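You operate a simulated robot arm through the tools that you are given. There is no shell and no other tool. Be economical: measure what you need, move in short steps, check, and stop when the job is done.

Carry out the task below with a simulated robot arm. There is one attempt and no reset: what you move stays moved.

JOB
Fetch the small box from the steel table top and set it on the shelf under the labelling table. Take the cage card labelled "returns" from the steel table top and put it on the feed table top. Take the cage order and put it on the shelf v96. Take the orange parcel marked "V35" from the top of the pallet stack and put it in the yellow tray. Stack the mailer bundle marked "J43" from the feed table top on top of the mailer bundle marked "J26". Put the brown parcel on the top of the crate cart away on the black mat on the banding table. Do these in any order. Set down upright: orange parcel, brown parcel.
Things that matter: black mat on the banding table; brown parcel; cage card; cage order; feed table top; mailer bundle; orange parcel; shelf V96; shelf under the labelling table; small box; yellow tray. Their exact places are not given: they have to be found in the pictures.

It is judged by the outcome, as a careful person would: the job done as asked, and still so three seconds after it is handed in. It fails if anything else is knocked over, pushed out of place, dropped, spilled or broken.

ROBOT AND FRAMES
A 6-joint arm with a two-finger gripper on a trunk, on a base that drives. Base frame: it is fixed to the floor where the robot stands at the start and does not move with it; the origin is under the middle of the robot, x ahead of it, y to its left, z up. Units: m, rad, N and s.
Its first joint turns from -1.204 to 3.002 rad. Places, roughly: black mat on the banding table [-5.9, 2.6, 0.8]; brown parcel [-1.75, -5.75, 0.75]; cage card [0.25, 1.25, 0.75]; cage order [-2, 0.25, 1]; feed table top [-0.5, -1.7, 0.9]; mailer bundle [-0.5, -1.75, 1]; orange parcel [-2.75, -1, 0.5]; shelf V96 [-5.9, -2, 1.2]; shelf under the labelling table [0.4, 2.7, 0.3]; small box [0.5, 0, 0.75]; yellow tray (40x30x6 cm) [-2.9, -3, 0.8]. Payload 3 kg.
The tool frame sits at the grasp point (the TCP): z along the fingers, y along the line on which they close. The tips reach 0.03 m beyond it. Largest opening 0.096 m; the body of the gripper starts 0.053 m behind the TCP.
Orientation is that of the tool frame in the base frame, as a unit quaternion [x, y, z, w]. With the fingers straight down and closing along the base's y, the tool's x points along the base's -x, its y along +y and its z along -z.

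CONTROLS
- The arm moves only by the tool nudge_tool. Its argument "series" is a list of rows, each an object of numbers (a shift or turn left out is 0, a gripper value left out holds the last): "x", "y", "z": the shift along the tool's x, y, z in units of 25 mm (1.0 is 25 mm); "rx", "ry", "rz": the turn, a rotation vector about the tool's x, y, z in units of 8 degrees (1.0 is 8 degrees); "fingers": the opening, from 0 (shut) to 1 (fully open). In form: [{"x": .., "y": .., "z": .., "rx": .., "ry": .., "rz": .., "fingers": ..}, ...]. A call has 1 to 20 rows; each row shifts and turns the commanded pose from where the row before left it, along the tool's axes as they then stand. A call with a number of a shift or a turn outside -1 to 1 is refused whole. Rows are played at 5 a second. More than 0.05 m and 0.15 rad between two rows, or a gripper value outside its range, and nothing of the call is played. Where a pose cannot be reached the arm comes as near as it can. A force on the tool above 40 N (or 10 N above the force at the start of the call, whichever is more), or a blocked arm, ends the call early, and 0.2 s more pass. The fingers move at their own pace (about 0.153 m/s each) and stop on an object; they squeeze with about 43 N. The grip force told is the motor's: it shows also when the fingers shut on nothing. Time passes only in rows, and 0.2 s behind the last, so rows that do not move let the fingers close. The reply holds the time, the measured pose of the TCP, the force on the tool along the base axes, the opening and the grip force, in the units named above and with some noise, with the torque about the TCP (base axes, N m) and any sound that the robot's microphone picked up.
- Cameras (640 x 400 px; columns grow to the right, rows downward): "scene" is now at [0.1224, -0.0234, 1.5373]; the picture's right is [-0.31, -0.95, -0.00], its down [-0.75, 0.25, -0.62] and it looks along [0.58, -0.19, -0.79] (base axes); focal length 267 px, centre (320, 200). "wrist" rides on the gripper at [0.073, 0.023, -0.083] in the tool frame; the picture's right is [-0.29, 0.96, 0.00], its down [-0.66, -0.20, -0.72] and it looks along [-0.69, -0.21, 0.69] (tool axes); focal length 247 px, centre (320, 200).
- grab_frame(camera): a new picture of that camera. It takes no simulated time.
- lift_body(by): slides the trunk up (or, below 0, down) by that many m; the arm and the scene camera ride with it, the base frame stays. It gives what a move gives, with no picture.
- base_move(legs): drives the robot by 1 to 6 legs, each [ahead, left, turn to the left] in m, m and rad, along the robot's own axes; the way and the turn of a leg run together, so that a leg with both is an arc; at most 1.5 m and 3.142 rad a leg. The arm and the cameras ride along, it lands a little off, and it stops where it bumps. It gives what a move gives.
- turn_head(pan, tilt): turns the head with the scene camera to pan (to the left, within 1.501 rad either way) and tilt (down, from -0.506 to 1.204), counted from straight ahead of the robot. It gives what a move gives.
- pixel_to_xyz(camera, pixels): for up to 12 pixels [column, row] of the newest picture of that camera ("zoom" is the newest enlarged one), the place [x, y, z] in the base frame of the surface seen there, good to about 0.003 m. It takes no simulated time.
- zoom(camera, box): a new picture of the part [left, top, right, bottom] of that camera's present view, enlarged. It takes no simulated time.
- job_done(): hands the job in; it is judged then, once.

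Keep the steps short. Do not move on a guess: measure, check each grasp and each placing, and mend mistakes. In all there are 124 turns and 134 pictures (those below and enlarged ones count). Leave the gripper open and the arm clear of the work at the hand-in unless told otherwise, and finish with a single line.

The tools are called after "Call:" by a JSON object that holds its "api" and its "payload". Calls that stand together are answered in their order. nudge_tool: Moves the arm, as the interface text tells. Its arguments: {"type":"object","properties":{"series":{"type":"array","items":{"type":"object","properties":{"x":{"type":"number"},"y":{"type":"number"},"z":{"type":"number"},"rx":{"type":"number"},"ry":{"type":"number"},"rz":{"type":"number"},"fingers":{"type":"number"}}}}},"required":["series"]} The other tools are called the same way: lift_body (by) slides the trunk up or down; base_move (legs) drives the base; turn_head (pan, tilt) turns the head that bears the scene camera; grab_frame (camera) takes a picture; pixel_to_xyz (camera, pixels) gives the place of the surface under pixels of a picture; zoom (camera, box) takes an enlarged picture of a part of a camera's view; job_done () hands the job in.

At the start:

```text
time_s: 0.0
tool_pos: [0.4931, -0.1582, 1.0364]
orientation: [0.001, 1.0, 0.001, 0.001]
force: [0.1, 0.3, 0.7]
wrist_torque: [-0.02, 0.01, -0.01]
width: 0.0958
gripper_force: 0.2
trunk travel left (down, up): [-0.91, 0.03]
robot x, y, heading: [0.0045, -0.0, -0.002]
head pan, tilt: [-0.318, 0.908]
```

scene: 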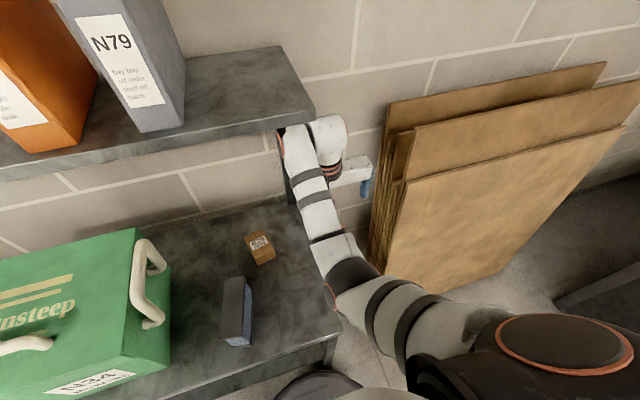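
wrist: 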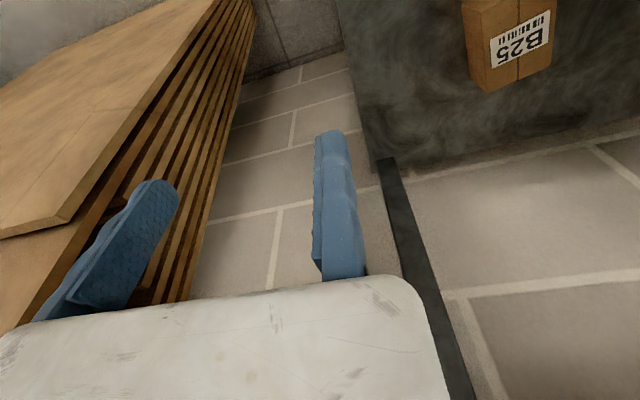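

I see a small brown box at (260,247) on the steel table and a dark object at (237,312). I'll measure these first.

Call:
{"api": "pixel_to_xyz", "payload": {"camera": "scene", "pixels": [[260, 240], [250, 236], [270, 233], [262, 256], [237, 290], [237, 340], [300, 300], [330, 340], [290, 215], [565, 345], [140, 300], [290, 90]]}}

Call:
{"api": "zoom", "payload": {"camera": "scene", "box": [180, 190, 380, 400]}}

```text
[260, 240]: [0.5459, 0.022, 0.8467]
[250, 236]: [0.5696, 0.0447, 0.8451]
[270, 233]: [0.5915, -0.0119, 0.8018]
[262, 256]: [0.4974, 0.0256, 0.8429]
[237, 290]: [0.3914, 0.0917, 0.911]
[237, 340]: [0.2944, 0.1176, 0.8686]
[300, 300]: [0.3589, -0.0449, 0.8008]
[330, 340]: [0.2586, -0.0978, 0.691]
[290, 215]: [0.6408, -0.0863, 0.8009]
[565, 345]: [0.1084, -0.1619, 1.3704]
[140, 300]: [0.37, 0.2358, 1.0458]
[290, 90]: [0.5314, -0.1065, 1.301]
```

```text
1.90 times, centred on (280, 295) of scene
```

zoom: 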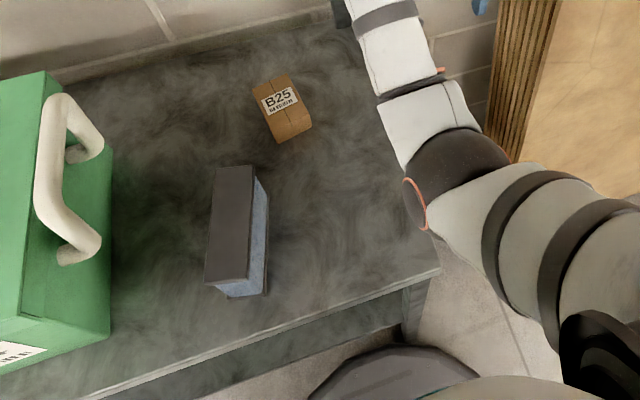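

The small box is B25, standing on the table at z≈0.80. I'll measure its top corners in the zoom before grasping.

Call:
{"api": "pixel_to_xyz", "payload": {"camera": "zoom", "pixels": [[256, 92], [287, 78], [309, 118], [278, 133], [282, 105], [310, 126], [280, 140], [240, 165], [252, 170], [420, 265], [100, 390], [215, 170]]}}

Call:
{"api": "turn_head", "payload": {"pan": 0.9, "tilt": 0.4}}

Call:
{"api": "grab_frame", "payload": {"camera": "scene"}}

```text
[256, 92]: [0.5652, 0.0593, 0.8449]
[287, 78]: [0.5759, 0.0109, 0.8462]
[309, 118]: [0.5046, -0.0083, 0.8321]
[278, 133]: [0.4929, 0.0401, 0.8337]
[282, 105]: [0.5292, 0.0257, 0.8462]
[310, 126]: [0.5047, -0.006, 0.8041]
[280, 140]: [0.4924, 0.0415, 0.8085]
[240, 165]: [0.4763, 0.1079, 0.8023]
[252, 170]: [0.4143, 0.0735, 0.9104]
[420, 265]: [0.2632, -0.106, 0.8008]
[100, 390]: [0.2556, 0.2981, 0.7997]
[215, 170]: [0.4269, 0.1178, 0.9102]
```

```text
time_s: 1.4
tool_pos: [0.4931, -0.1568, 1.037]
orientation: [0.001, 1.0, 0.0, 0.002]
force: [-0.7, -0.4, -0.8]
wrist_torque: [0.01, -0.01, 0.01]
width: 0.096
gripper_force: 0.1
trunk travel left (down, up): [-0.91, 0.03]
robot x, y, heading: [0.0014, 0.0013, 0.001]
head pan, tilt: [0.901, 0.4]
```

```text
130 pictures are left
```

scene: 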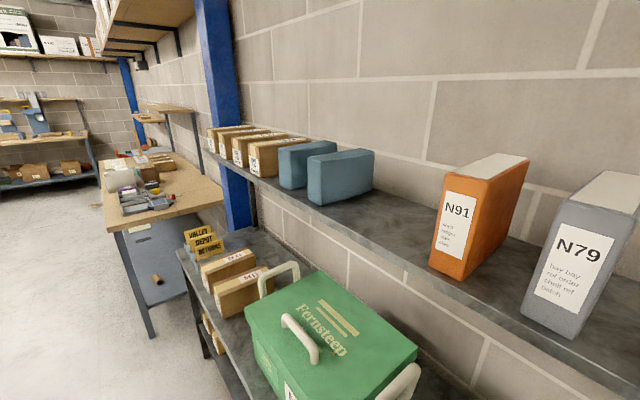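

The labelling table with its lower shelf is further left, and the "VALLEY DEPOT RETURNS" card is at (203,243). Next I lower the trunk so the arm clears the overhead shelf, then look again.

Call:
{"api": "lift_body", "payload": {"by": -0.12}}

Call:
{"api": "turn_head", "payload": {"pan": -0.2, "tilt": 0.9}}

Call:
{"api": "grab_frame", "payload": {"camera": "scene"}}

```text
time_s: 2.9
tool_pos: [0.4921, -0.1584, 0.9155]
orientation: [0.0, 1.0, 0.0, 0.001]
force: [-0.2, 1.2, -1.1]
wrist_torque: [-0.01, -0.02, 0.0]
width: 0.096
gripper_force: 0.1
trunk travel left (down, up): [-0.79, 0.15]
robot x, y, heading: [-0.0, 0.0026, -0.002]
head pan, tilt: [0.901, 0.4]
```

```text
time_s: 4.2
tool_pos: [0.4932, -0.1583, 0.9163]
orientation: [0.0, 1.0, 0.001, 0.001]
force: [0.1, -0.2, 1.2]
wrist_torque: [0.02, -0.03, -0.02]
width: 0.0961
gripper_force: 0.0
trunk travel left (down, up): [-0.79, 0.15]
robot x, y, heading: [0.0017, -0.0002, -0.001]
head pan, tilt: [-0.201, 0.901]
```

```text
129 pictures are left
```

scene: 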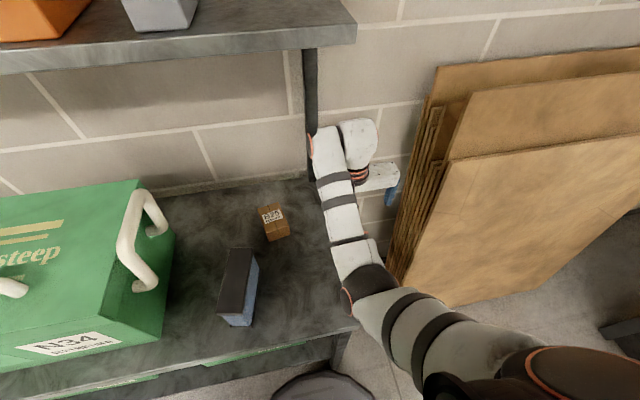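

I need the arm and shelf clearances, so I'll measure wrist top, elbow, shoulder and the shelf.

Call:
{"api": "pixel_to_xyz", "payload": {"camera": "scene", "pixels": [[325, 145], [355, 135], [340, 215], [360, 270], [440, 310], [545, 365], [340, 42], [330, 20], [320, 385], [150, 200], [380, 175]]}}

```text
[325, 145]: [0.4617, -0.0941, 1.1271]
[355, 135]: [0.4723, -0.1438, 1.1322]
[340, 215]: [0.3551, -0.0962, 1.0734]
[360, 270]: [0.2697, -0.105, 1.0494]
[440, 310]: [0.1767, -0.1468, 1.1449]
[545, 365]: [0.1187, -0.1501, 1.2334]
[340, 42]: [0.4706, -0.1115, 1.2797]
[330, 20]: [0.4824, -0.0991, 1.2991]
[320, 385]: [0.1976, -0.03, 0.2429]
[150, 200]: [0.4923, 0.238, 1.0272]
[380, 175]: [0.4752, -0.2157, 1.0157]
```

The overhead shelf bottom is 1.27 and the arm top is 1.14, so it clears. Turning the base 0.36 rad left puts the tool over the small box with the forearm beside the dark box.

Call:
{"api": "base_move", "payload": {"legs": [[0.017, 0, 0.36]]}}

Call:
{"api": "grab_frame", "payload": {"camera": "wrist"}}

Call:
{"api": "grab_frame", "payload": {"camera": "scene"}}

```text
time_s: 5.7
tool_pos: [0.5343, 0.0247, 0.9164]
orientation: [-0.175, 0.985, 0.001, 0.001]
force: [-0.4, 0.3, -1.0]
wrist_torque: [-0.01, -0.03, -0.02]
width: 0.096
gripper_force: 0.1
trunk travel left (down, up): [-0.79, 0.15]
robot x, y, heading: [0.0147, 0.0011, 0.352]
head pan, tilt: [-0.201, 0.901]
```

```text
128 pictures are left
```

wrist: 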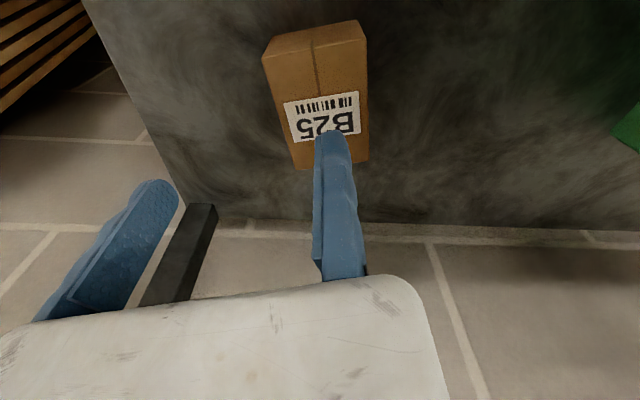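

```text
127 pictures are left
```

scene: 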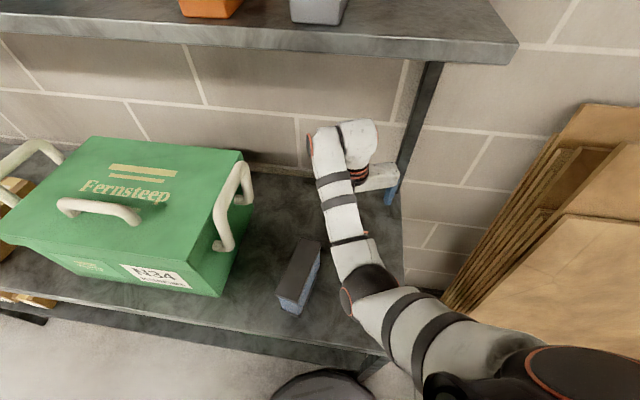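

The box is centred under the gripper (wrist (320,95)). I'll turn the tool slightly to align with it, then lower the trunk to bring tips just above the table.

Call:
{"api": "nudge_tool", "payload": {"series": [{"rz": 0.6, "fingers": 1}, {}]}}

Call:
{"api": "lift_body", "payload": {"by": -0.078}}

Call:
{"api": "grab_frame", "payload": {"camera": "wrist"}}

```text
time_s: 6.3
tool_pos: [0.5342, 0.0243, 0.9165]
orientation: [-0.133, 0.991, 0.001, 0.002]
force: [-0.1, 0.2, 1.0]
wrist_torque: [0.03, -0.03, 0.0]
width: 0.096
gripper_force: 0.2
trunk travel left (down, up): [-0.79, 0.15]
robot x, y, heading: [0.0152, 0.0026, 0.353]
head pan, tilt: [-0.201, 0.901]
```

```text
time_s: 7.1
tool_pos: [0.5341, 0.0241, 0.8749]
orientation: [-0.134, 0.991, -0.001, 0.006]
force: [-4.2, -0.1, 13.7]
wrist_torque: [0.01, 0.32, -0.03]
width: 0.096
gripper_force: 0.0
trunk travel left (down, up): [-0.742, 0.198]
robot x, y, heading: [0.0149, 0.0039, 0.352]
head pan, tilt: [-0.201, 0.901]
stopped: the force on the tool passed its limit at 58 N (the readings are from after the stop); the commanded pose is now the measured one
```

```text
126 pictures are left
```

wrist: 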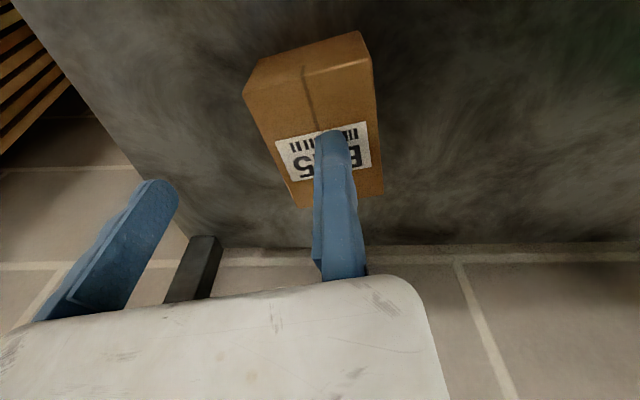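

A finger touched the box's top: in the wrist view the finger midpoint sits left of the box. I back up 2 cm and measure fingertips and box in the wrist picture.

Call:
{"api": "lift_body", "payload": {"by": 0.03}}

Call:
{"api": "grab_frame", "payload": {"camera": "wrist"}}

Call:
{"api": "pixel_to_xyz", "payload": {"camera": "wrist", "pixels": [[332, 140], [340, 250], [155, 190], [100, 260], [250, 80], [362, 40], [375, 185], [300, 200], [300, 130], [200, 340]]}}

```text
time_s: 7.8
tool_pos: [0.5357, 0.0247, 0.902]
orientation: [-0.132, 0.991, -0.001, 0.005]
force: [-0.1, -0.6, -0.5]
wrist_torque: [-0.01, 0.01, 0.03]
width: 0.0958
gripper_force: 0.1
trunk travel left (down, up): [-0.772, 0.168]
robot x, y, heading: [0.0176, 0.0026, 0.354]
head pan, tilt: [-0.201, 0.901]
```

```text
125 pictures are left
```

wrist: 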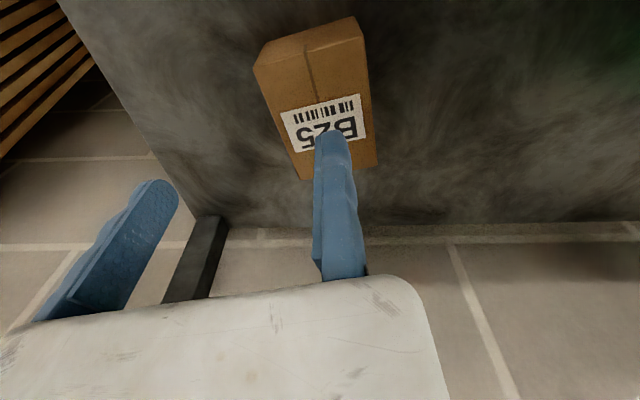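

```text
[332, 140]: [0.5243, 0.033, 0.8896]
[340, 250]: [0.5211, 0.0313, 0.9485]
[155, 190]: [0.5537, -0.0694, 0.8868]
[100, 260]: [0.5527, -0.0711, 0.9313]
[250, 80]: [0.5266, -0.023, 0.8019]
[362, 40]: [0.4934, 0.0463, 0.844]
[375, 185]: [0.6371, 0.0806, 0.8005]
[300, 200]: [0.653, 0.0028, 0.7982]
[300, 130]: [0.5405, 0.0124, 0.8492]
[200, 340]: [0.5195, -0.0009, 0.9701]
```

By the wrist camera, the fingers' midpoint lies ~4 cm off the reported TCP along tool y. I'll close the fingers in the air to see where they really meet.

Call:
{"api": "nudge_tool", "payload": {"series": [{"fingers": 0}, {}, {}, {}]}}

Call:
{"api": "grab_frame", "payload": {"camera": "wrist"}}

Call:
{"api": "pixel_to_xyz", "payload": {"camera": "wrist", "pixels": [[250, 160], [240, 180], [260, 180], [230, 220], [250, 220], [270, 220], [250, 250], [300, 130]]}}

```text
time_s: 8.8
tool_pos: [0.535, 0.025, 0.9034]
orientation: [-0.133, 0.991, 0.0, 0.004]
force: [0.7, -0.3, -0.4]
wrist_torque: [-0.06, -0.01, -0.01]
width: 0.0
gripper_force: 33.1
trunk travel left (down, up): [-0.772, 0.168]
robot x, y, heading: [0.0147, 0.0016, 0.353]
head pan, tilt: [-0.201, 0.901]
```

```text
124 pictures are left
```

wrist: 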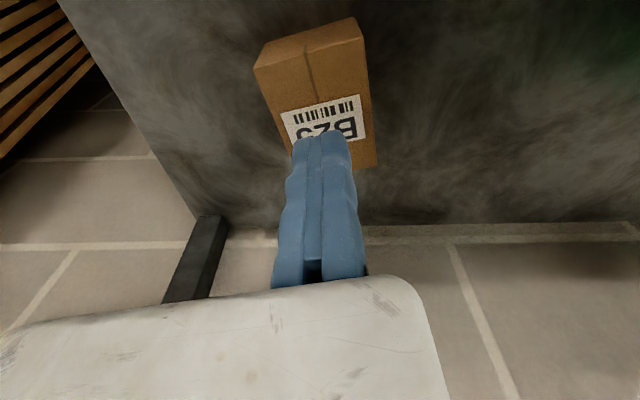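

```text
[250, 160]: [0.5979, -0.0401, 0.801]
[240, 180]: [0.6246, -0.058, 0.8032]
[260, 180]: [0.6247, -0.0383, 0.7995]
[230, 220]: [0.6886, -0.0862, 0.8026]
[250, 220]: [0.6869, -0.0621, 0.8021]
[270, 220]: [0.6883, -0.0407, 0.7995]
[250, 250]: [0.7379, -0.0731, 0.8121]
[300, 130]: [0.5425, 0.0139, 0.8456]
```

Only the left finger moves; the right (+y) one is fixed at the TCP. So I shift +y 30 mm, so the fixed finger lies beside the box, open, then descend.

Call:
{"api": "nudge_tool", "payload": {"series": [{"y": 0.6, "fingers": 1}, {"y": 0.62}, {}, {}]}}

Call:
{"api": "lift_body", "payload": {"by": -0.066}}

Call:
{"api": "grab_frame", "payload": {"camera": "wrist"}}

```text
time_s: 9.8
tool_pos: [0.5267, 0.0549, 0.904]
orientation: [-0.133, 0.991, -0.001, 0.005]
force: [0.7, -0.3, 0.6]
wrist_torque: [0.06, 0.01, 0.02]
width: 0.0958
gripper_force: 0.0
trunk travel left (down, up): [-0.772, 0.168]
robot x, y, heading: [0.0159, 0.0038, 0.354]
head pan, tilt: [-0.201, 0.901]
```

```text
time_s: 10.5
tool_pos: [0.5263, 0.0536, 0.8748]
orientation: [-0.133, 0.991, 0.0, 0.01]
force: [-5.1, -1.1, 13.7]
wrist_torque: [0.0, 0.32, -0.01]
width: 0.0958
gripper_force: 0.2
trunk travel left (down, up): [-0.737, 0.203]
robot x, y, heading: [0.0184, 0.0029, 0.351]
head pan, tilt: [-0.201, 0.901]
stopped: the force on the tool passed its limit at 56 N (the readings are from after the stop); the commanded pose is now the measured one
```

```text
123 pictures are left
```

wrist: 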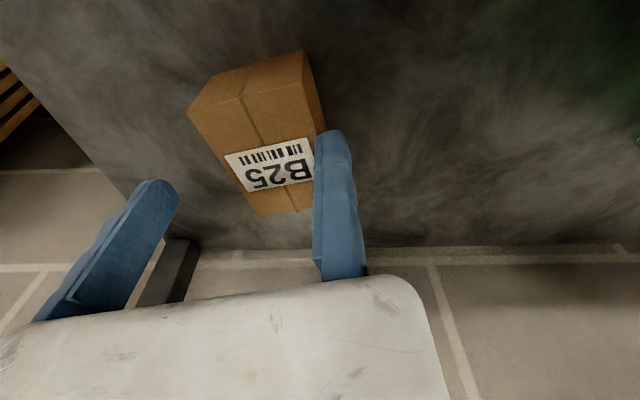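

It stopped again at the same height, tips at the box's top level. I'll raise a bit and re-measure the box against the finger.

Call:
{"api": "lift_body", "payload": {"by": 0.02}}

Call:
{"api": "zoom", "payload": {"camera": "wrist", "box": [160, 0, 400, 150]}}

Call:
{"api": "grab_frame", "payload": {"camera": "scene"}}

```text
time_s: 11.1
tool_pos: [0.5286, 0.0542, 0.8929]
orientation: [-0.133, 0.991, -0.001, 0.008]
force: [-0.5, 0.5, 0.8]
wrist_torque: [0.03, -0.02, 0.04]
width: 0.0962
gripper_force: 0.0
trunk travel left (down, up): [-0.757, 0.183]
robot x, y, heading: [0.018, 0.0051, 0.351]
head pan, tilt: [-0.201, 0.901]
```

```text
2.67 times, centred on (280, 75) of wrist
```

zoom: 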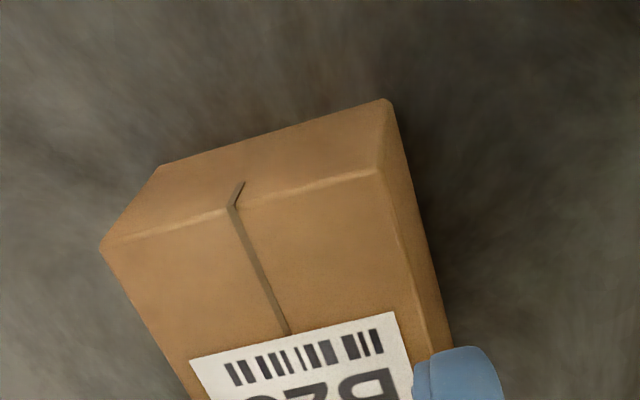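

```text
121 pictures are left
```

scene: 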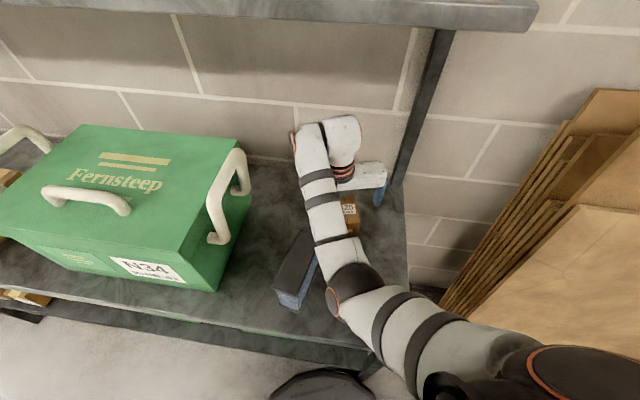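

Call:
{"api": "pixel_to_xyz", "payload": {"camera": "zoom", "pixels": [[378, 180], [415, 310], [428, 350], [105, 255], [175, 370], [395, 150], [440, 330], [425, 375], [460, 365], [490, 375]]}}

Call:
{"api": "pixel_to_xyz", "payload": {"camera": "scene", "pixels": [[312, 236], [302, 233], [296, 300], [318, 260], [325, 240], [335, 285]]}}

```text
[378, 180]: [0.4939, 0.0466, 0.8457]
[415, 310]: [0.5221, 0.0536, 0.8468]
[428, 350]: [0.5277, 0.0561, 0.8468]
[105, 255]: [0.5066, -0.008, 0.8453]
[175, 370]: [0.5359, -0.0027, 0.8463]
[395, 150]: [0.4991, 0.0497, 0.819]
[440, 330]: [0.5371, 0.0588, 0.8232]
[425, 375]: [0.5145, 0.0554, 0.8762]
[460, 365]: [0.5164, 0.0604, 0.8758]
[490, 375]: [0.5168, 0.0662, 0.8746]
```

```text
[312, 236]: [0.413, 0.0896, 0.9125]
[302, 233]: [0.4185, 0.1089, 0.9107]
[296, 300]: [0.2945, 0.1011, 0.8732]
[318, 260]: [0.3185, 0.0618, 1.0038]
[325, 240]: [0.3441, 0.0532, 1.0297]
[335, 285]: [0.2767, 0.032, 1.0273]
```

The box is 56 mm wide, so its edge lies right under the fixed finger. I shift another 13 mm and go down.

Call:
{"api": "nudge_tool", "payload": {"series": [{"y": 0.52, "fingers": 1}, {}]}}

Call:
{"api": "lift_body", "payload": {"by": -0.055}}

Call:
{"api": "grab_frame", "payload": {"camera": "wrist"}}

```text
time_s: 11.7
tool_pos: [0.525, 0.0661, 0.8935]
orientation: [-0.134, 0.991, 0.001, 0.009]
force: [0.4, 0.7, 0.3]
wrist_torque: [0.0, 0.01, -0.01]
width: 0.0961
gripper_force: 0.0
trunk travel left (down, up): [-0.757, 0.183]
robot x, y, heading: [0.0151, 0.0032, 0.345]
head pan, tilt: [-0.201, 0.901]
```

```text
time_s: 12.7
tool_pos: [0.5255, 0.0659, 0.8379]
orientation: [-0.133, 0.991, -0.001, 0.008]
force: [0.6, 0.0, -0.4]
wrist_torque: [0.0, -0.01, -0.04]
width: 0.096
gripper_force: 0.0
trunk travel left (down, up): [-0.702, 0.238]
robot x, y, heading: [0.0133, 0.0036, 0.355]
head pan, tilt: [-0.201, 0.901]
```

```text
120 pictures are left
```

wrist: 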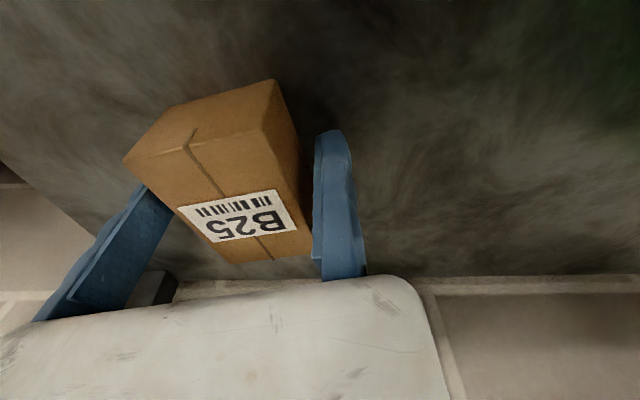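

The fingers now straddle the box. I close and lift.

Call:
{"api": "nudge_tool", "payload": {"series": [{"fingers": 0}, {}, {}, {}]}}

Call:
{"api": "lift_body", "payload": {"by": 0.1}}

Call:
{"api": "grab_frame", "payload": {"camera": "wrist"}}

```text
time_s: 13.7
tool_pos: [0.526, 0.0668, 0.8381]
orientation: [-0.133, 0.991, -0.001, 0.007]
force: [1.6, 1.8, 3.7]
wrist_torque: [-0.04, 0.15, 0.02]
width: 0.0592
gripper_force: 42.5
trunk travel left (down, up): [-0.702, 0.238]
robot x, y, heading: [0.0133, -0.0008, 0.349]
head pan, tilt: [-0.201, 0.901]
```

```text
time_s: 15.0
tool_pos: [0.5258, 0.0657, 0.9388]
orientation: [-0.133, 0.991, 0.0, 0.007]
force: [1.5, 0.1, -1.5]
wrist_torque: [0.04, 0.01, 0.01]
width: 0.059
gripper_force: 43.1
trunk travel left (down, up): [-0.802, 0.138]
robot x, y, heading: [0.0172, 0.0049, 0.354]
head pan, tilt: [-0.201, 0.901]
```

```text
119 pictures are left
```

wrist: 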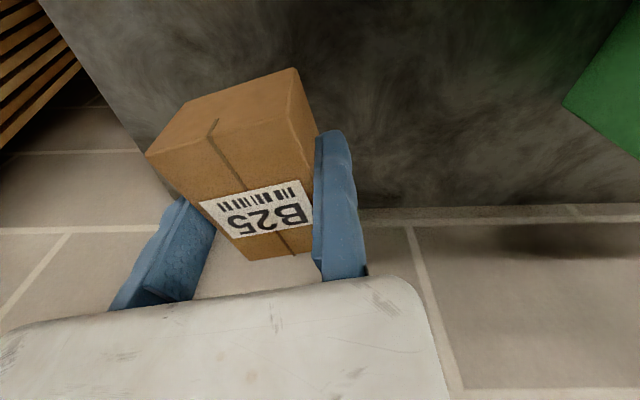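

The box is held (width 0.059). I raise a bit more, back away from the table, straighten and drive left toward the labelling table, then look.

Call:
{"api": "lift_body", "payload": {"by": 0.06}}

Call:
{"api": "base_move", "payload": {"legs": [[-0.5, 0, 0], [-0.15, 0, -0.35], [0, 1.2, 0]]}}

Call:
{"api": "turn_head", "payload": {"pan": 0.6, "tilt": 0.5}}

Call:
{"api": "grab_frame", "payload": {"camera": "scene"}}

```text
time_s: 16.0
tool_pos: [0.5263, 0.0657, 0.9984]
orientation: [-0.133, 0.991, -0.001, 0.008]
force: [-0.2, 0.6, -0.7]
wrist_torque: [0.06, 0.02, -0.01]
width: 0.059
gripper_force: 43.2
trunk travel left (down, up): [-0.862, 0.078]
robot x, y, heading: [0.0156, 0.0017, 0.35]
head pan, tilt: [-0.201, 0.901]
```

```text
time_s: 21.1
tool_pos: [-0.0993, -0.2376, 0.9981]
orientation: [0.04, 0.999, -0.003, 0.007]
force: [0.2, -0.2, -0.8]
wrist_torque: [-0.01, 0.02, 0.0]
width: 0.0594
gripper_force: 42.7
trunk travel left (down, up): [-0.862, 0.078]
robot x, y, heading: [-0.6041, -0.1225, 0.011]
head pan, tilt: [-0.201, 0.901]
stopped in leg 3: the robot was blocked; the commanded pose is now the measured one
```

```text
time_s: 22.3
tool_pos: [-0.1, -0.2373, 0.9985]
orientation: [0.04, 0.999, -0.002, 0.007]
force: [0.5, -0.4, -0.7]
wrist_torque: [0.0, 0.03, 0.01]
width: 0.0593
gripper_force: 42.8
trunk travel left (down, up): [-0.862, 0.078]
robot x, y, heading: [-0.6025, -0.1268, 0.006]
head pan, tilt: [0.6, 0.499]
```

```text
118 pictures are left
```

scene: 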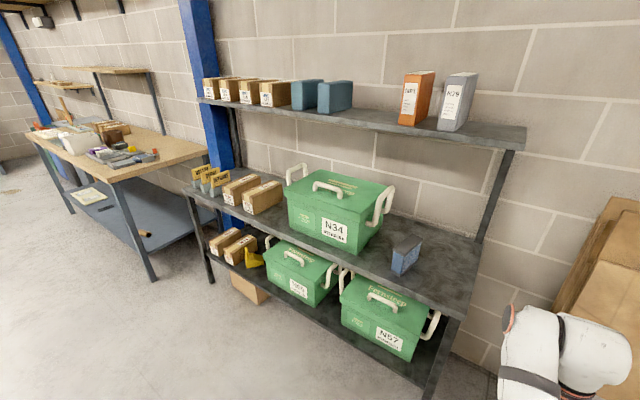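

The base was blocked moving left after a few cm. I look to the left for the obstacle.

Call:
{"api": "turn_head", "payload": {"pan": 1.5, "tilt": 0.8}}

Call:
{"api": "grab_frame", "payload": {"camera": "scene"}}

```text
time_s: 23.5
tool_pos: [-0.0999, -0.2384, 0.9972]
orientation: [0.041, 0.999, -0.002, 0.008]
force: [-0.6, -0.3, -0.9]
wrist_torque: [0.02, 0.02, 0.02]
width: 0.0589
gripper_force: 43.0
trunk travel left (down, up): [-0.862, 0.078]
robot x, y, heading: [-0.601, -0.1223, 0.009]
head pan, tilt: [1.499, 0.799]
```

```text
117 pictures are left
```

scene: 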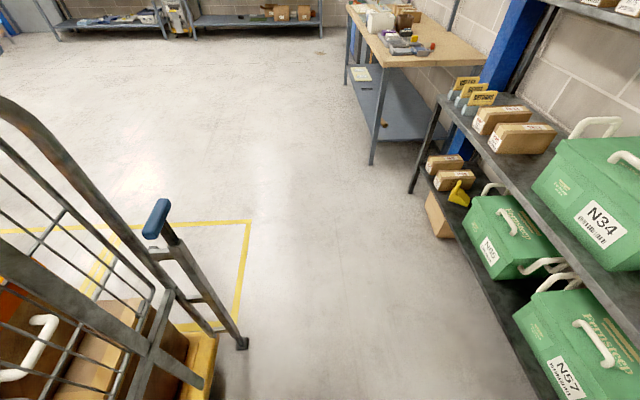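

A roll cage stands at the left-rear; I measure its corner and the passage.

Call:
{"api": "pixel_to_xyz", "payload": {"camera": "scene", "pixels": [[240, 345], [152, 230], [205, 385], [165, 370], [410, 190], [372, 160], [385, 95], [545, 390], [246, 222], [460, 52], [405, 70], [345, 80]]}}

Call:
{"api": "zoom", "payload": {"camera": "scene", "box": [320, 0, 540, 170]}}

```text
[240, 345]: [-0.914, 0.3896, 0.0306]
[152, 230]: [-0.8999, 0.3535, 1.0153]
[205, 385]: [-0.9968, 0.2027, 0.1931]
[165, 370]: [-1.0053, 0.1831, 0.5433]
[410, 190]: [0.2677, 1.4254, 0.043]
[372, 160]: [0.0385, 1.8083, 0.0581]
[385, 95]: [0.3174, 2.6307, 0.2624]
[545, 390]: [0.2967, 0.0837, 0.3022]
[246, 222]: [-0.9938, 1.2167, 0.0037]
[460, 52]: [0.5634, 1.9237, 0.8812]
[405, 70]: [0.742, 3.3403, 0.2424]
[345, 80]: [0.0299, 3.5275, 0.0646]
```

```text
2.35 times, centred on (430, 85) of scene
```

zoom: 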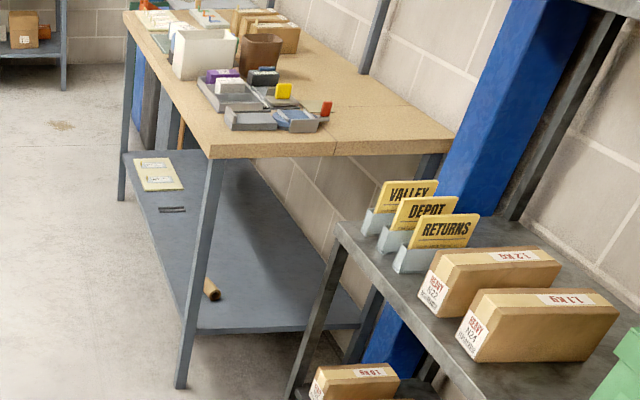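

Cage occupies x<-0.9; the passage is clear between it and the table. I drive ahead 0.22, then left ~2.7 m to stand in front of the labelling table.

Call:
{"api": "base_move", "payload": {"legs": [[0.18, 0, 0], [0, 1.4, 0], [0, 1.25, 0], [-0.1, 0, 0]]}}

Call:
{"api": "turn_head", "payload": {"pan": 0.0, "tilt": 0.8}}

Call:
{"api": "grab_frame", "payload": {"camera": "scene"}}

```text
time_s: 38.0
tool_pos: [0.0002, 2.3566, 0.997]
orientation: [0.053, 0.999, -0.002, 0.007]
force: [0.3, 0.0, -1.0]
wrist_torque: [0.04, 0.01, 0.02]
width: 0.0592
gripper_force: 42.9
trunk travel left (down, up): [-0.862, 0.078]
robot x, y, heading: [-0.4993, 2.4838, -0.023]
head pan, tilt: [1.499, 0.799]
```

```text
time_s: 39.6
tool_pos: [0.0007, 2.3565, 0.999]
orientation: [0.053, 0.999, -0.002, 0.008]
force: [0.4, -0.3, -1.6]
wrist_torque: [0.02, -0.01, 0.0]
width: 0.0588
gripper_force: 43.4
trunk travel left (down, up): [-0.862, 0.078]
robot x, y, heading: [-0.4979, 2.4856, -0.016]
head pan, tilt: [0.0, 0.799]
```

```text
115 pictures are left
```

scene: 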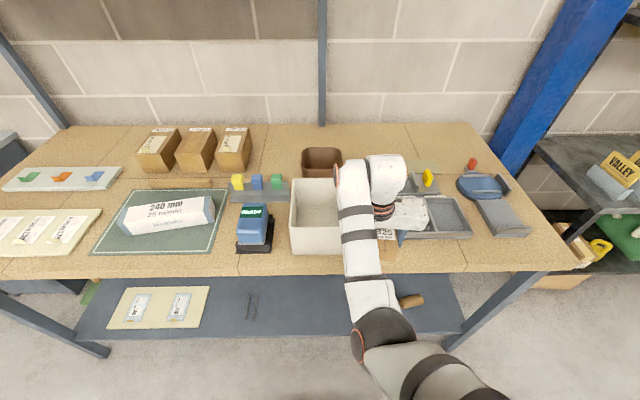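

I see the lower shelf with papers at (155,305), a pen at (252,305), and a roll at (410,300). I measure the table edge and shelf.

Call:
{"api": "pixel_to_xyz", "payload": {"camera": "scene", "pixels": [[280, 254], [280, 266], [430, 268], [290, 300], [290, 333], [410, 300], [252, 305], [210, 305], [450, 340], [100, 350], [350, 330]]}}

```text
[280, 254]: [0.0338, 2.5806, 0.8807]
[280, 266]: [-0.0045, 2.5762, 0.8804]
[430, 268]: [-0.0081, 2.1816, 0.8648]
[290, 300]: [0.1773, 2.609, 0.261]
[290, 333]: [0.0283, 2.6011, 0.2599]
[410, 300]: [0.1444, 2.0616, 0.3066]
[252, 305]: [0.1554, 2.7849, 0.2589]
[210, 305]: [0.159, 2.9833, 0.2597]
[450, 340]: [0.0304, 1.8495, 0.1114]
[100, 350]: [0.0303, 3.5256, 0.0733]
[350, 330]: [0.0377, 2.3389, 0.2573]
```

Shelf z=0.26, table underside about 0.84. I back off 0.13, lower the trunk so the box is just above shelf level, then drive ahead under the table.

Call:
{"api": "base_move", "payload": {"legs": [[-0.15, 0, 0.02]]}}

Call:
{"api": "lift_body", "payload": {"by": -0.65}}

Call:
{"api": "grab_frame", "payload": {"camera": "scene"}}

```text
time_s: 41.0
tool_pos: [-0.1443, 2.3688, 0.9978]
orientation: [0.043, 0.999, -0.003, 0.007]
force: [-1.4, 0.4, -1.5]
wrist_torque: [0.02, 0.02, 0.0]
width: 0.059
gripper_force: 43.4
trunk travel left (down, up): [-0.862, 0.078]
robot x, y, heading: [-0.6423, 2.4837, 0.001]
head pan, tilt: [0.0, 0.799]
```

```text
refused: -0.65 is not a number from -0.4 to 0.4
```

```text
114 pictures are left
```

scene: 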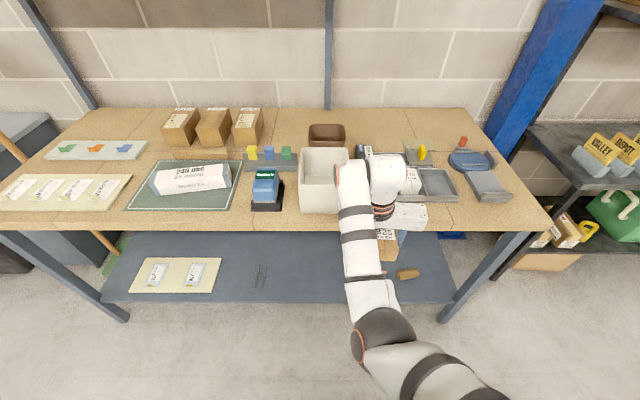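

The lift is limited to 0.4 per call, so I lower it in two steps.

Call:
{"api": "lift_body", "payload": {"by": -0.4}}

Call:
{"api": "lift_body", "payload": {"by": -0.26}}

Call:
{"api": "grab_frame", "payload": {"camera": "scene"}}

```text
time_s: 44.8
tool_pos: [-0.1458, 2.3699, 0.5984]
orientation: [0.043, 0.999, -0.002, 0.008]
force: [-1.0, 0.6, -0.7]
wrist_torque: [0.03, 0.02, 0.0]
width: 0.0589
gripper_force: 43.2
trunk travel left (down, up): [-0.462, 0.478]
robot x, y, heading: [-0.6447, 2.4855, 0.006]
head pan, tilt: [0.0, 0.799]
```

```text
time_s: 47.5
tool_pos: [-0.1455, 2.3692, 0.3394]
orientation: [0.042, 0.999, -0.002, 0.007]
force: [0.4, -0.7, -0.3]
wrist_torque: [0.03, -0.02, 0.01]
width: 0.0594
gripper_force: 42.8
trunk travel left (down, up): [-0.202, 0.738]
robot x, y, heading: [-0.6406, 2.4863, 0.0]
head pan, tilt: [0.0, 0.799]
```

```text
113 pictures are left
```

scene: 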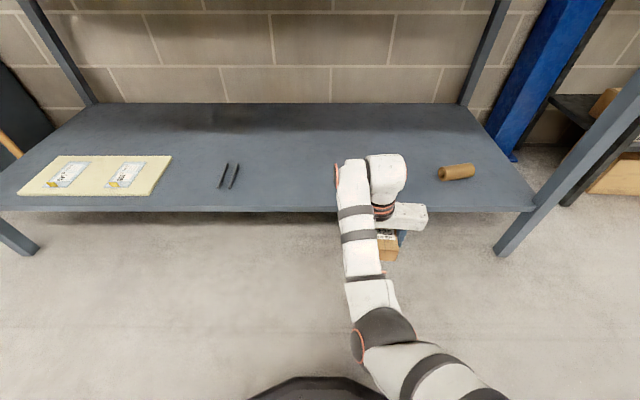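

The shelf is visible and clear ahead. Driving ahead 0.29 puts the tool at x≈0.15; then I lower to the shelf.

Call:
{"api": "base_move", "payload": {"legs": [[0.3, 0, 0]]}}

Call:
{"api": "lift_body", "payload": {"by": -0.037}}

Call:
{"api": "grab_frame", "payload": {"camera": "wrist"}}

```text
time_s: 49.5
tool_pos: [0.1613, 2.3685, 0.339]
orientation: [0.043, 0.999, -0.003, 0.007]
force: [-0.1, -0.7, -1.2]
wrist_torque: [0.0, 0.02, -0.03]
width: 0.0589
gripper_force: 42.9
trunk travel left (down, up): [-0.202, 0.738]
robot x, y, heading: [-0.337, 2.4879, 0.003]
head pan, tilt: [0.0, 0.799]
```

```text
time_s: 50.4
tool_pos: [0.1629, 2.3687, 0.3005]
orientation: [0.043, 0.999, -0.002, 0.008]
force: [-1.6, 0.7, -1.3]
wrist_torque: [0.04, 0.0, -0.03]
width: 0.0589
gripper_force: 42.6
trunk travel left (down, up): [-0.165, 0.775]
robot x, y, heading: [-0.3429, 2.4869, -0.001]
head pan, tilt: [0.0, 0.799]
```

```text
112 pictures are left
```

wrist: 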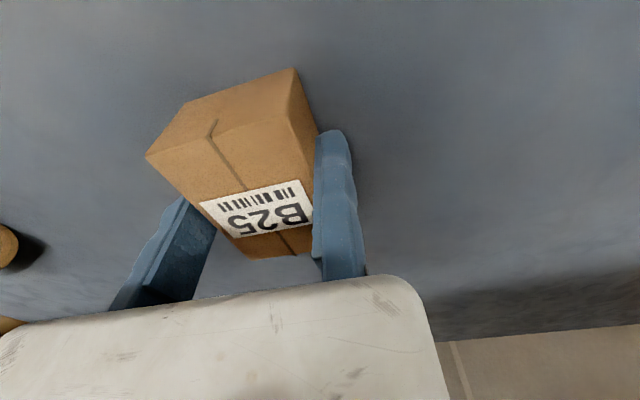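

Box is a few mm above the shelf. I lower 4 mm, open, and raise.

Call:
{"api": "nudge_tool", "payload": {"series": [{"z": 0.16}, {}, {"fingers": 1}, {}, {}]}}

Call:
{"api": "lift_body", "payload": {"by": 0.08}}

Call:
{"api": "base_move", "payload": {"legs": [[-0.32, 0, 0]]}}

Call:
{"api": "grab_frame", "payload": {"camera": "scene"}}

```text
time_s: 51.6
tool_pos: [0.1624, 2.3691, 0.2975]
orientation: [0.043, 0.999, -0.002, 0.007]
force: [-0.5, -0.3, -0.3]
wrist_torque: [0.03, -0.02, -0.04]
width: 0.0958
gripper_force: 0.3
trunk travel left (down, up): [-0.165, 0.775]
robot x, y, heading: [-0.3386, 2.4835, -0.0]
head pan, tilt: [0.0, 0.799]
```

```text
time_s: 52.7
tool_pos: [0.1628, 2.3678, 0.3766]
orientation: [0.043, 0.999, -0.002, 0.008]
force: [-0.2, -0.6, 0.3]
wrist_torque: [0.0, 0.02, 0.02]
width: 0.096
gripper_force: 0.1
trunk travel left (down, up): [-0.245, 0.695]
robot x, y, heading: [-0.34, 2.4841, 0.003]
head pan, tilt: [0.0, 0.799]
```

```text
time_s: 54.9
tool_pos: [-0.1583, 2.3677, 0.3771]
orientation: [0.045, 0.999, -0.002, 0.008]
force: [0.8, 0.0, -0.2]
wrist_torque: [0.03, -0.01, 0.01]
width: 0.096
gripper_force: 0.1
trunk travel left (down, up): [-0.245, 0.695]
robot x, y, heading: [-0.66, 2.4878, -0.002]
head pan, tilt: [0.0, 0.799]
```

```text
111 pictures are left
```

scene: 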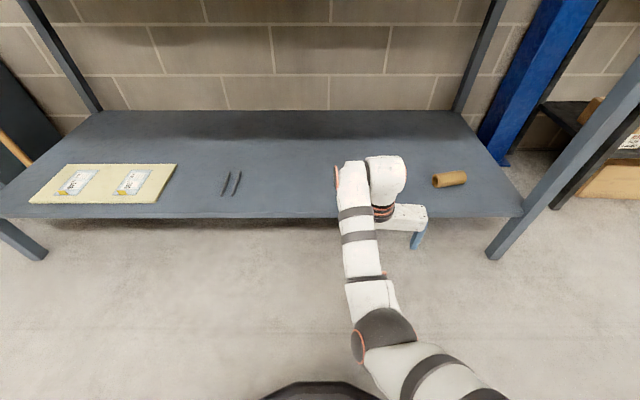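

Released; arm is clear. I raise the trunk and drive right towards the cage cards, then look.

Call:
{"api": "lift_body", "payload": {"by": 0.4}}

Call:
{"api": "lift_body", "payload": {"by": 0.22}}

Call:
{"api": "base_move", "payload": {"legs": [[0, -1.05, 0]]}}

Call:
{"api": "turn_head", "payload": {"pan": 0.1, "tilt": 0.7}}

Call:
{"api": "grab_frame", "payload": {"camera": "scene"}}

```text
time_s: 58.7
tool_pos: [-0.1585, 2.3673, 0.7772]
orientation: [0.045, 0.999, -0.001, 0.007]
force: [0.6, -0.8, 1.3]
wrist_torque: [0.02, -0.02, 0.02]
width: 0.0958
gripper_force: 0.0
trunk travel left (down, up): [-0.645, 0.295]
robot x, y, heading: [-0.6583, 2.4886, -0.001]
head pan, tilt: [0.0, 0.799]
```

```text
time_s: 61.0
tool_pos: [-0.1581, 2.3666, 0.9963]
orientation: [0.044, 0.999, -0.002, 0.007]
force: [-0.7, 0.1, 0.9]
wrist_torque: [0.03, 0.03, 0.01]
width: 0.0961
gripper_force: 0.0
trunk travel left (down, up): [-0.865, 0.075]
robot x, y, heading: [-0.6568, 2.4857, -0.003]
head pan, tilt: [0.0, 0.799]
```

```text
time_s: 66.4
tool_pos: [-0.1716, 1.3178, 0.9975]
orientation: [0.052, 0.999, -0.001, 0.007]
force: [-0.3, 0.2, 0.9]
wrist_torque: [-0.01, -0.04, 0.02]
width: 0.0958
gripper_force: 0.1
trunk travel left (down, up): [-0.865, 0.075]
robot x, y, heading: [-0.6695, 1.4418, -0.018]
head pan, tilt: [0.0, 0.799]
```

```text
time_s: 67.1
tool_pos: [-0.1702, 1.3169, 0.9986]
orientation: [0.052, 0.999, -0.002, 0.008]
force: [0.2, -0.8, 1.2]
wrist_torque: [0.0, 0.04, 0.04]
width: 0.096
gripper_force: 0.1
trunk travel left (down, up): [-0.865, 0.075]
robot x, y, heading: [-0.6746, 1.4449, -0.015]
head pan, tilt: [0.099, 0.7]
```

```text
110 pictures are left
```

scene: 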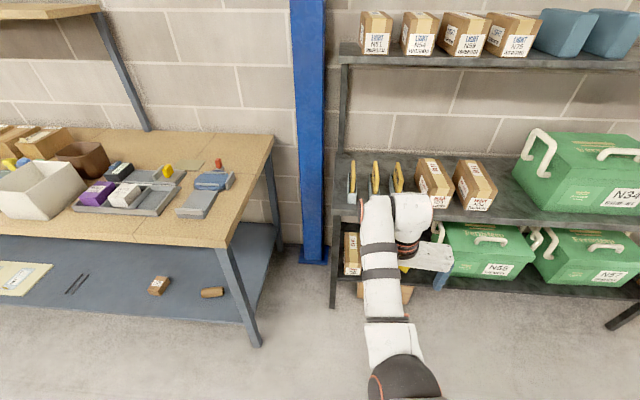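

The small box sits on the lower shelf at (158,285), done. The three cards stand at (350..397,180); I zoom in.

Call:
{"api": "zoom", "payload": {"camera": "scene", "box": [330, 145, 450, 220]}}

Call:
{"api": "pixel_to_xyz", "payload": {"camera": "zoom", "pixels": [[340, 90], [360, 100], [350, 190], [355, 240], [225, 90], [380, 235], [300, 240], [500, 110], [455, 190], [550, 330], [390, 180]]}}

```text
5.33 times, centred on (390, 182) of scene
```

zoom: 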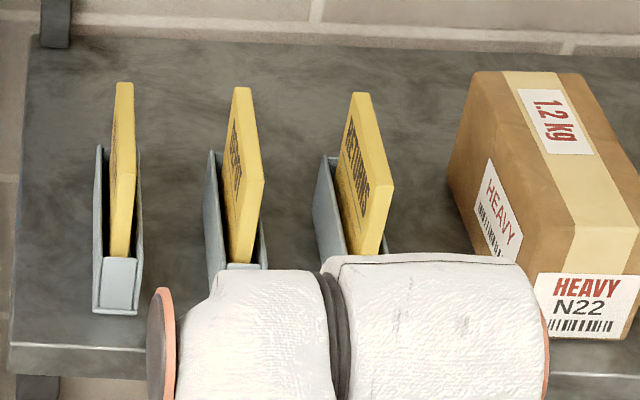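

```text
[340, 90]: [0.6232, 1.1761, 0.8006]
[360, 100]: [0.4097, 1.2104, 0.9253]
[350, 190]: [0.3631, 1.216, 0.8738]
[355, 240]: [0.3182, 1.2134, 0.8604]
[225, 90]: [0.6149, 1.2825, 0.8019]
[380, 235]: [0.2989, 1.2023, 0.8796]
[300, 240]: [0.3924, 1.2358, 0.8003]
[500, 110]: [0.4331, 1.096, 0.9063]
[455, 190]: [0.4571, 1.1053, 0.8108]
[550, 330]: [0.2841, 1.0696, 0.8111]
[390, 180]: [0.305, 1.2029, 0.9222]
```

The RETURNS card spans x 0.30–0.41 at y≈1.207, top z 0.925. I drive so that the tool is above it, keeping tips above the card tops, and align the turn.

Call:
{"api": "base_move", "payload": {"legs": [[0, -0.09, 0.015], [0.522, 0, 0]]}}

Call:
{"api": "nudge_tool", "payload": {"series": [{"rz": -0.6}, {"rz": -0.5}, {}]}}

Call:
{"api": "grab_frame", "payload": {"camera": "wrist"}}

Call:
{"api": "pixel_to_xyz", "payload": {"camera": "wrist", "pixels": [[250, 60], [260, 60], [270, 60], [280, 60], [290, 60], [300, 60], [310, 60], [300, 100], [290, 120], [330, 140]]}}

```text
time_s: 70.8
tool_pos: [0.3451, 1.2295, 0.9982]
orientation: [0.047, 0.999, -0.002, 0.008]
force: [0.3, 0.0, -0.5]
wrist_torque: [-0.03, -0.03, -0.02]
width: 0.0962
gripper_force: 0.0
trunk travel left (down, up): [-0.865, 0.075]
robot x, y, heading: [-0.1559, 1.348, -0.008]
head pan, tilt: [0.099, 0.7]
```

```text
time_s: 71.6
tool_pos: [0.3452, 1.2297, 0.9975]
orientation: [-0.032, 0.999, -0.003, 0.007]
force: [0.3, 0.7, 0.7]
wrist_torque: [0.02, 0.02, -0.02]
width: 0.0962
gripper_force: 0.2
trunk travel left (down, up): [-0.865, 0.075]
robot x, y, heading: [-0.1554, 1.3465, -0.001]
head pan, tilt: [0.099, 0.7]
```

```text
108 pictures are left
```

wrist: 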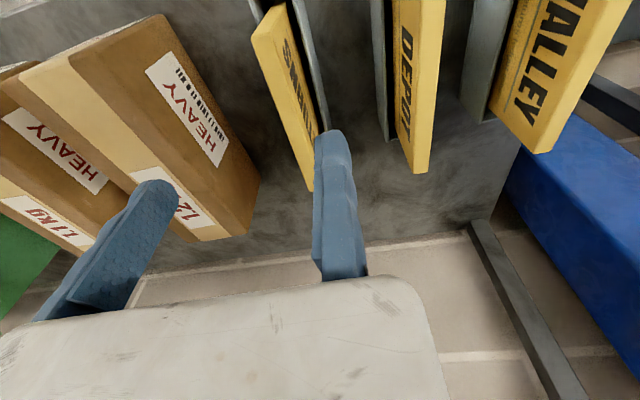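

```text
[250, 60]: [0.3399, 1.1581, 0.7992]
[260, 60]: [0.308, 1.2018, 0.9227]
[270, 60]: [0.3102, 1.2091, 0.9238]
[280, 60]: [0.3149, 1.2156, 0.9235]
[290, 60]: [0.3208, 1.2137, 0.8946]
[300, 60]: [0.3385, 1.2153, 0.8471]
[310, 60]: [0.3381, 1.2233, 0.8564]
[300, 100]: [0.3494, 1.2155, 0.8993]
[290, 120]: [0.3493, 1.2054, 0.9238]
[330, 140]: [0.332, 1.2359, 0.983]
```

Card is 14 mm thick, y 1.202–1.216, with the holder wall below z≈0.86. I shift 8 mm toward the card and 12 mm deeper, half-open, then lower so tips sit at z≈0.885.

Call:
{"api": "nudge_tool", "payload": {"series": [{"y": -0.3, "x": -0.45, "fingers": 0.5}, {}, {}]}}

Call:
{"api": "lift_body", "payload": {"by": -0.082}}

Call:
{"api": "grab_frame", "payload": {"camera": "wrist"}}

```text
time_s: 72.4
tool_pos: [0.3567, 1.2226, 0.9976]
orientation: [-0.03, 1.0, -0.003, 0.007]
force: [-0.6, 0.6, -0.2]
wrist_torque: [0.0, 0.01, 0.04]
width: 0.0482
gripper_force: 0.1
trunk travel left (down, up): [-0.865, 0.075]
robot x, y, heading: [-0.1563, 1.3506, -0.007]
head pan, tilt: [0.099, 0.7]
```

```text
time_s: 73.6
tool_pos: [0.356, 1.224, 0.9151]
orientation: [-0.031, 0.999, -0.002, 0.007]
force: [0.4, -0.3, 0.3]
wrist_torque: [0.02, -0.01, -0.02]
width: 0.048
gripper_force: 0.0
trunk travel left (down, up): [-0.783, 0.157]
robot x, y, heading: [-0.1553, 1.352, -0.008]
head pan, tilt: [0.099, 0.7]
```

```text
107 pictures are left
```

wrist: 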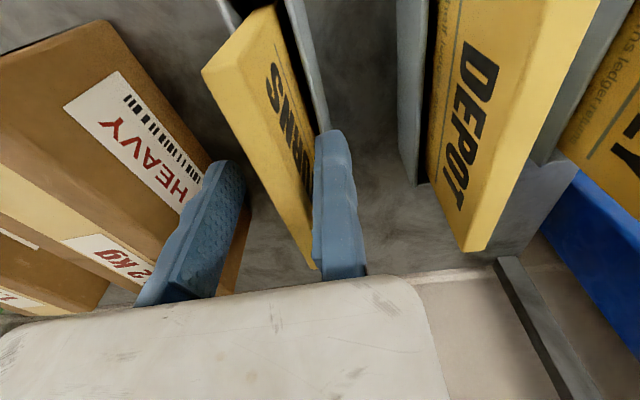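

The card is between the fingers. I close and lift straight up.

Call:
{"api": "nudge_tool", "payload": {"series": [{"y": -0.15}, {"fingers": 0}, {}, {}]}}

Call:
{"api": "lift_body", "payload": {"by": 0.14}}

Call:
{"api": "grab_frame", "payload": {"camera": "wrist"}}

```text
time_s: 74.6
tool_pos: [0.3571, 1.2167, 0.9157]
orientation: [-0.03, 1.0, -0.002, 0.008]
force: [1.0, -5.8, 2.8]
wrist_torque: [-0.29, 0.09, -0.38]
width: 0.0119
gripper_force: 43.5
trunk travel left (down, up): [-0.783, 0.157]
robot x, y, heading: [-0.1537, 1.3508, -0.006]
head pan, tilt: [0.099, 0.7]
```

```text
time_s: 76.3
tool_pos: [0.3573, 1.218, 1.0552]
orientation: [-0.031, 1.0, -0.002, 0.007]
force: [-0.4, 0.0, -0.4]
wrist_torque: [-0.01, 0.03, 0.01]
width: 0.012
gripper_force: 42.8
trunk travel left (down, up): [-0.923, 0.017]
robot x, y, heading: [-0.1528, 1.3489, -0.006]
head pan, tilt: [0.099, 0.7]
```

```text
106 pictures are left
```

wrist: 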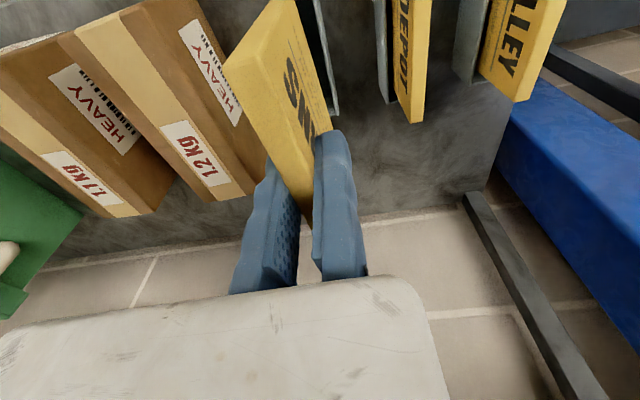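

The card is out of its holder (which stays). I back off and drive along the aisle toward the feed table, then look.

Call:
{"api": "base_move", "payload": {"legs": [[-0.27, 0, 0.006], [0, -1.35, 0]]}}

Call:
{"api": "turn_head", "payload": {"pan": -1.4, "tilt": 0.5}}

Call:
{"api": "grab_frame", "payload": {"camera": "scene"}}

```text
time_s: 84.5
tool_pos: [0.0884, -0.1355, 1.0558]
orientation: [-0.031, 0.999, -0.002, 0.008]
force: [-0.5, 0.5, -0.4]
wrist_torque: [-0.03, -0.01, 0.01]
width: 0.0119
gripper_force: 43.2
trunk travel left (down, up): [-0.923, 0.017]
robot x, y, heading: [-0.426, -0.0022, -0.007]
head pan, tilt: [0.099, 0.7]
```

```text
time_s: 86.2
tool_pos: [0.0874, -0.1356, 1.0554]
orientation: [-0.031, 0.999, -0.003, 0.006]
force: [-0.4, -0.5, -0.5]
wrist_torque: [0.02, 0.0, -0.01]
width: 0.0118
gripper_force: 43.2
trunk travel left (down, up): [-0.923, 0.017]
robot x, y, heading: [-0.4224, -0.0068, -0.005]
head pan, tilt: [-1.4, 0.499]
```

```text
105 pictures are left
```

scene: 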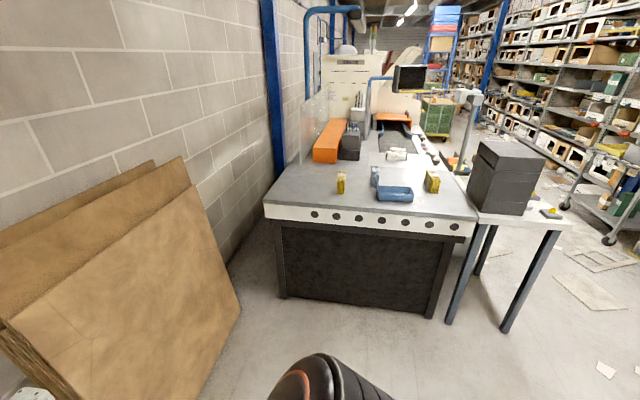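

The feed table is ahead (right of the robot). I zoom in on its top to find the mailer bundles.

Call:
{"api": "zoom", "payload": {"camera": "scene", "box": [250, 100, 490, 250]}}

Call:
{"api": "pixel_to_xyz", "payload": {"camera": "zoom", "pixels": [[45, 275], [600, 320], [100, 230], [240, 215], [485, 220], [390, 250], [330, 190], [200, 280], [500, 290], [540, 200], [420, 270]]}}

```text
2.67 times, centred on (370, 175) of scene
```

zoom: 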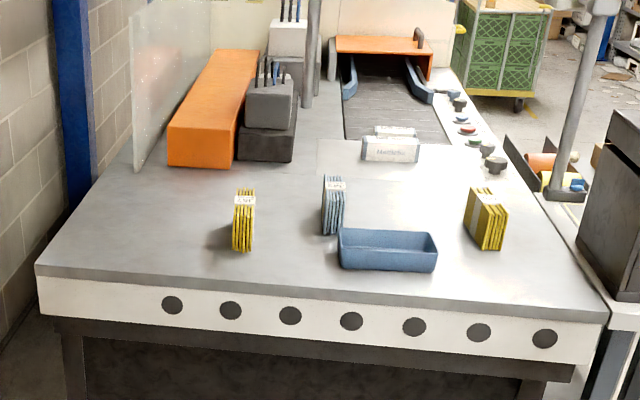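

```text
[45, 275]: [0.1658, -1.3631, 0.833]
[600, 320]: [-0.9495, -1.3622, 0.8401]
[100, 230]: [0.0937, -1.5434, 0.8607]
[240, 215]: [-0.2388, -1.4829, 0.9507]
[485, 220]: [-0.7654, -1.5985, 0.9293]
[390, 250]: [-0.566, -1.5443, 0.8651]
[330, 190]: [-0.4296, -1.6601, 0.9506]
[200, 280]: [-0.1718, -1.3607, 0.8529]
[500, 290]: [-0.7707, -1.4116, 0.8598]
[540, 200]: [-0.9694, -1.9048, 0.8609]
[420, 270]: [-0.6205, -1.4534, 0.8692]
```

Mailer bundles: yellow at (-0.24,-1.48), blue-white at (-0.43,-1.66), yellow at (-0.77,-1.6); table top z=0.86, front edge y=-1.36. I check the boards' extent and the bundles' labels.

Call:
{"api": "pixel_to_xyz", "payload": {"camera": "scene", "pixels": [[238, 300], [185, 160], [200, 390], [15, 330], [100, 360]]}}

Call:
{"api": "zoom", "payload": {"camera": "scene", "box": [325, 155, 450, 210]}}

```text
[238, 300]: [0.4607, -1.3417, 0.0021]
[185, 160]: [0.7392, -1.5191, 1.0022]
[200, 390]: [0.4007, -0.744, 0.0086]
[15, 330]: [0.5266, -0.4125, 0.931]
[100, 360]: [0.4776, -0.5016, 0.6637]
```

```text
5.12 times, centred on (388, 182) of scene
```

zoom: 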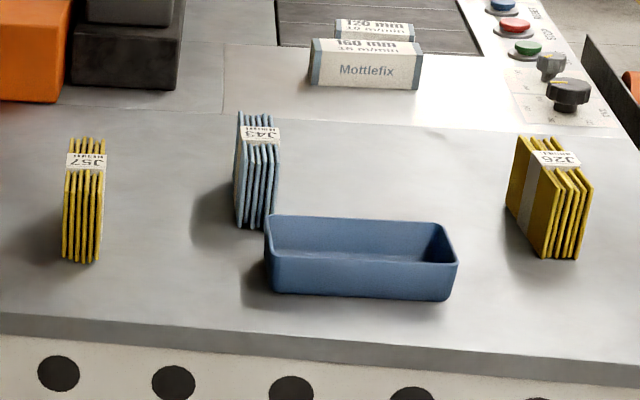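

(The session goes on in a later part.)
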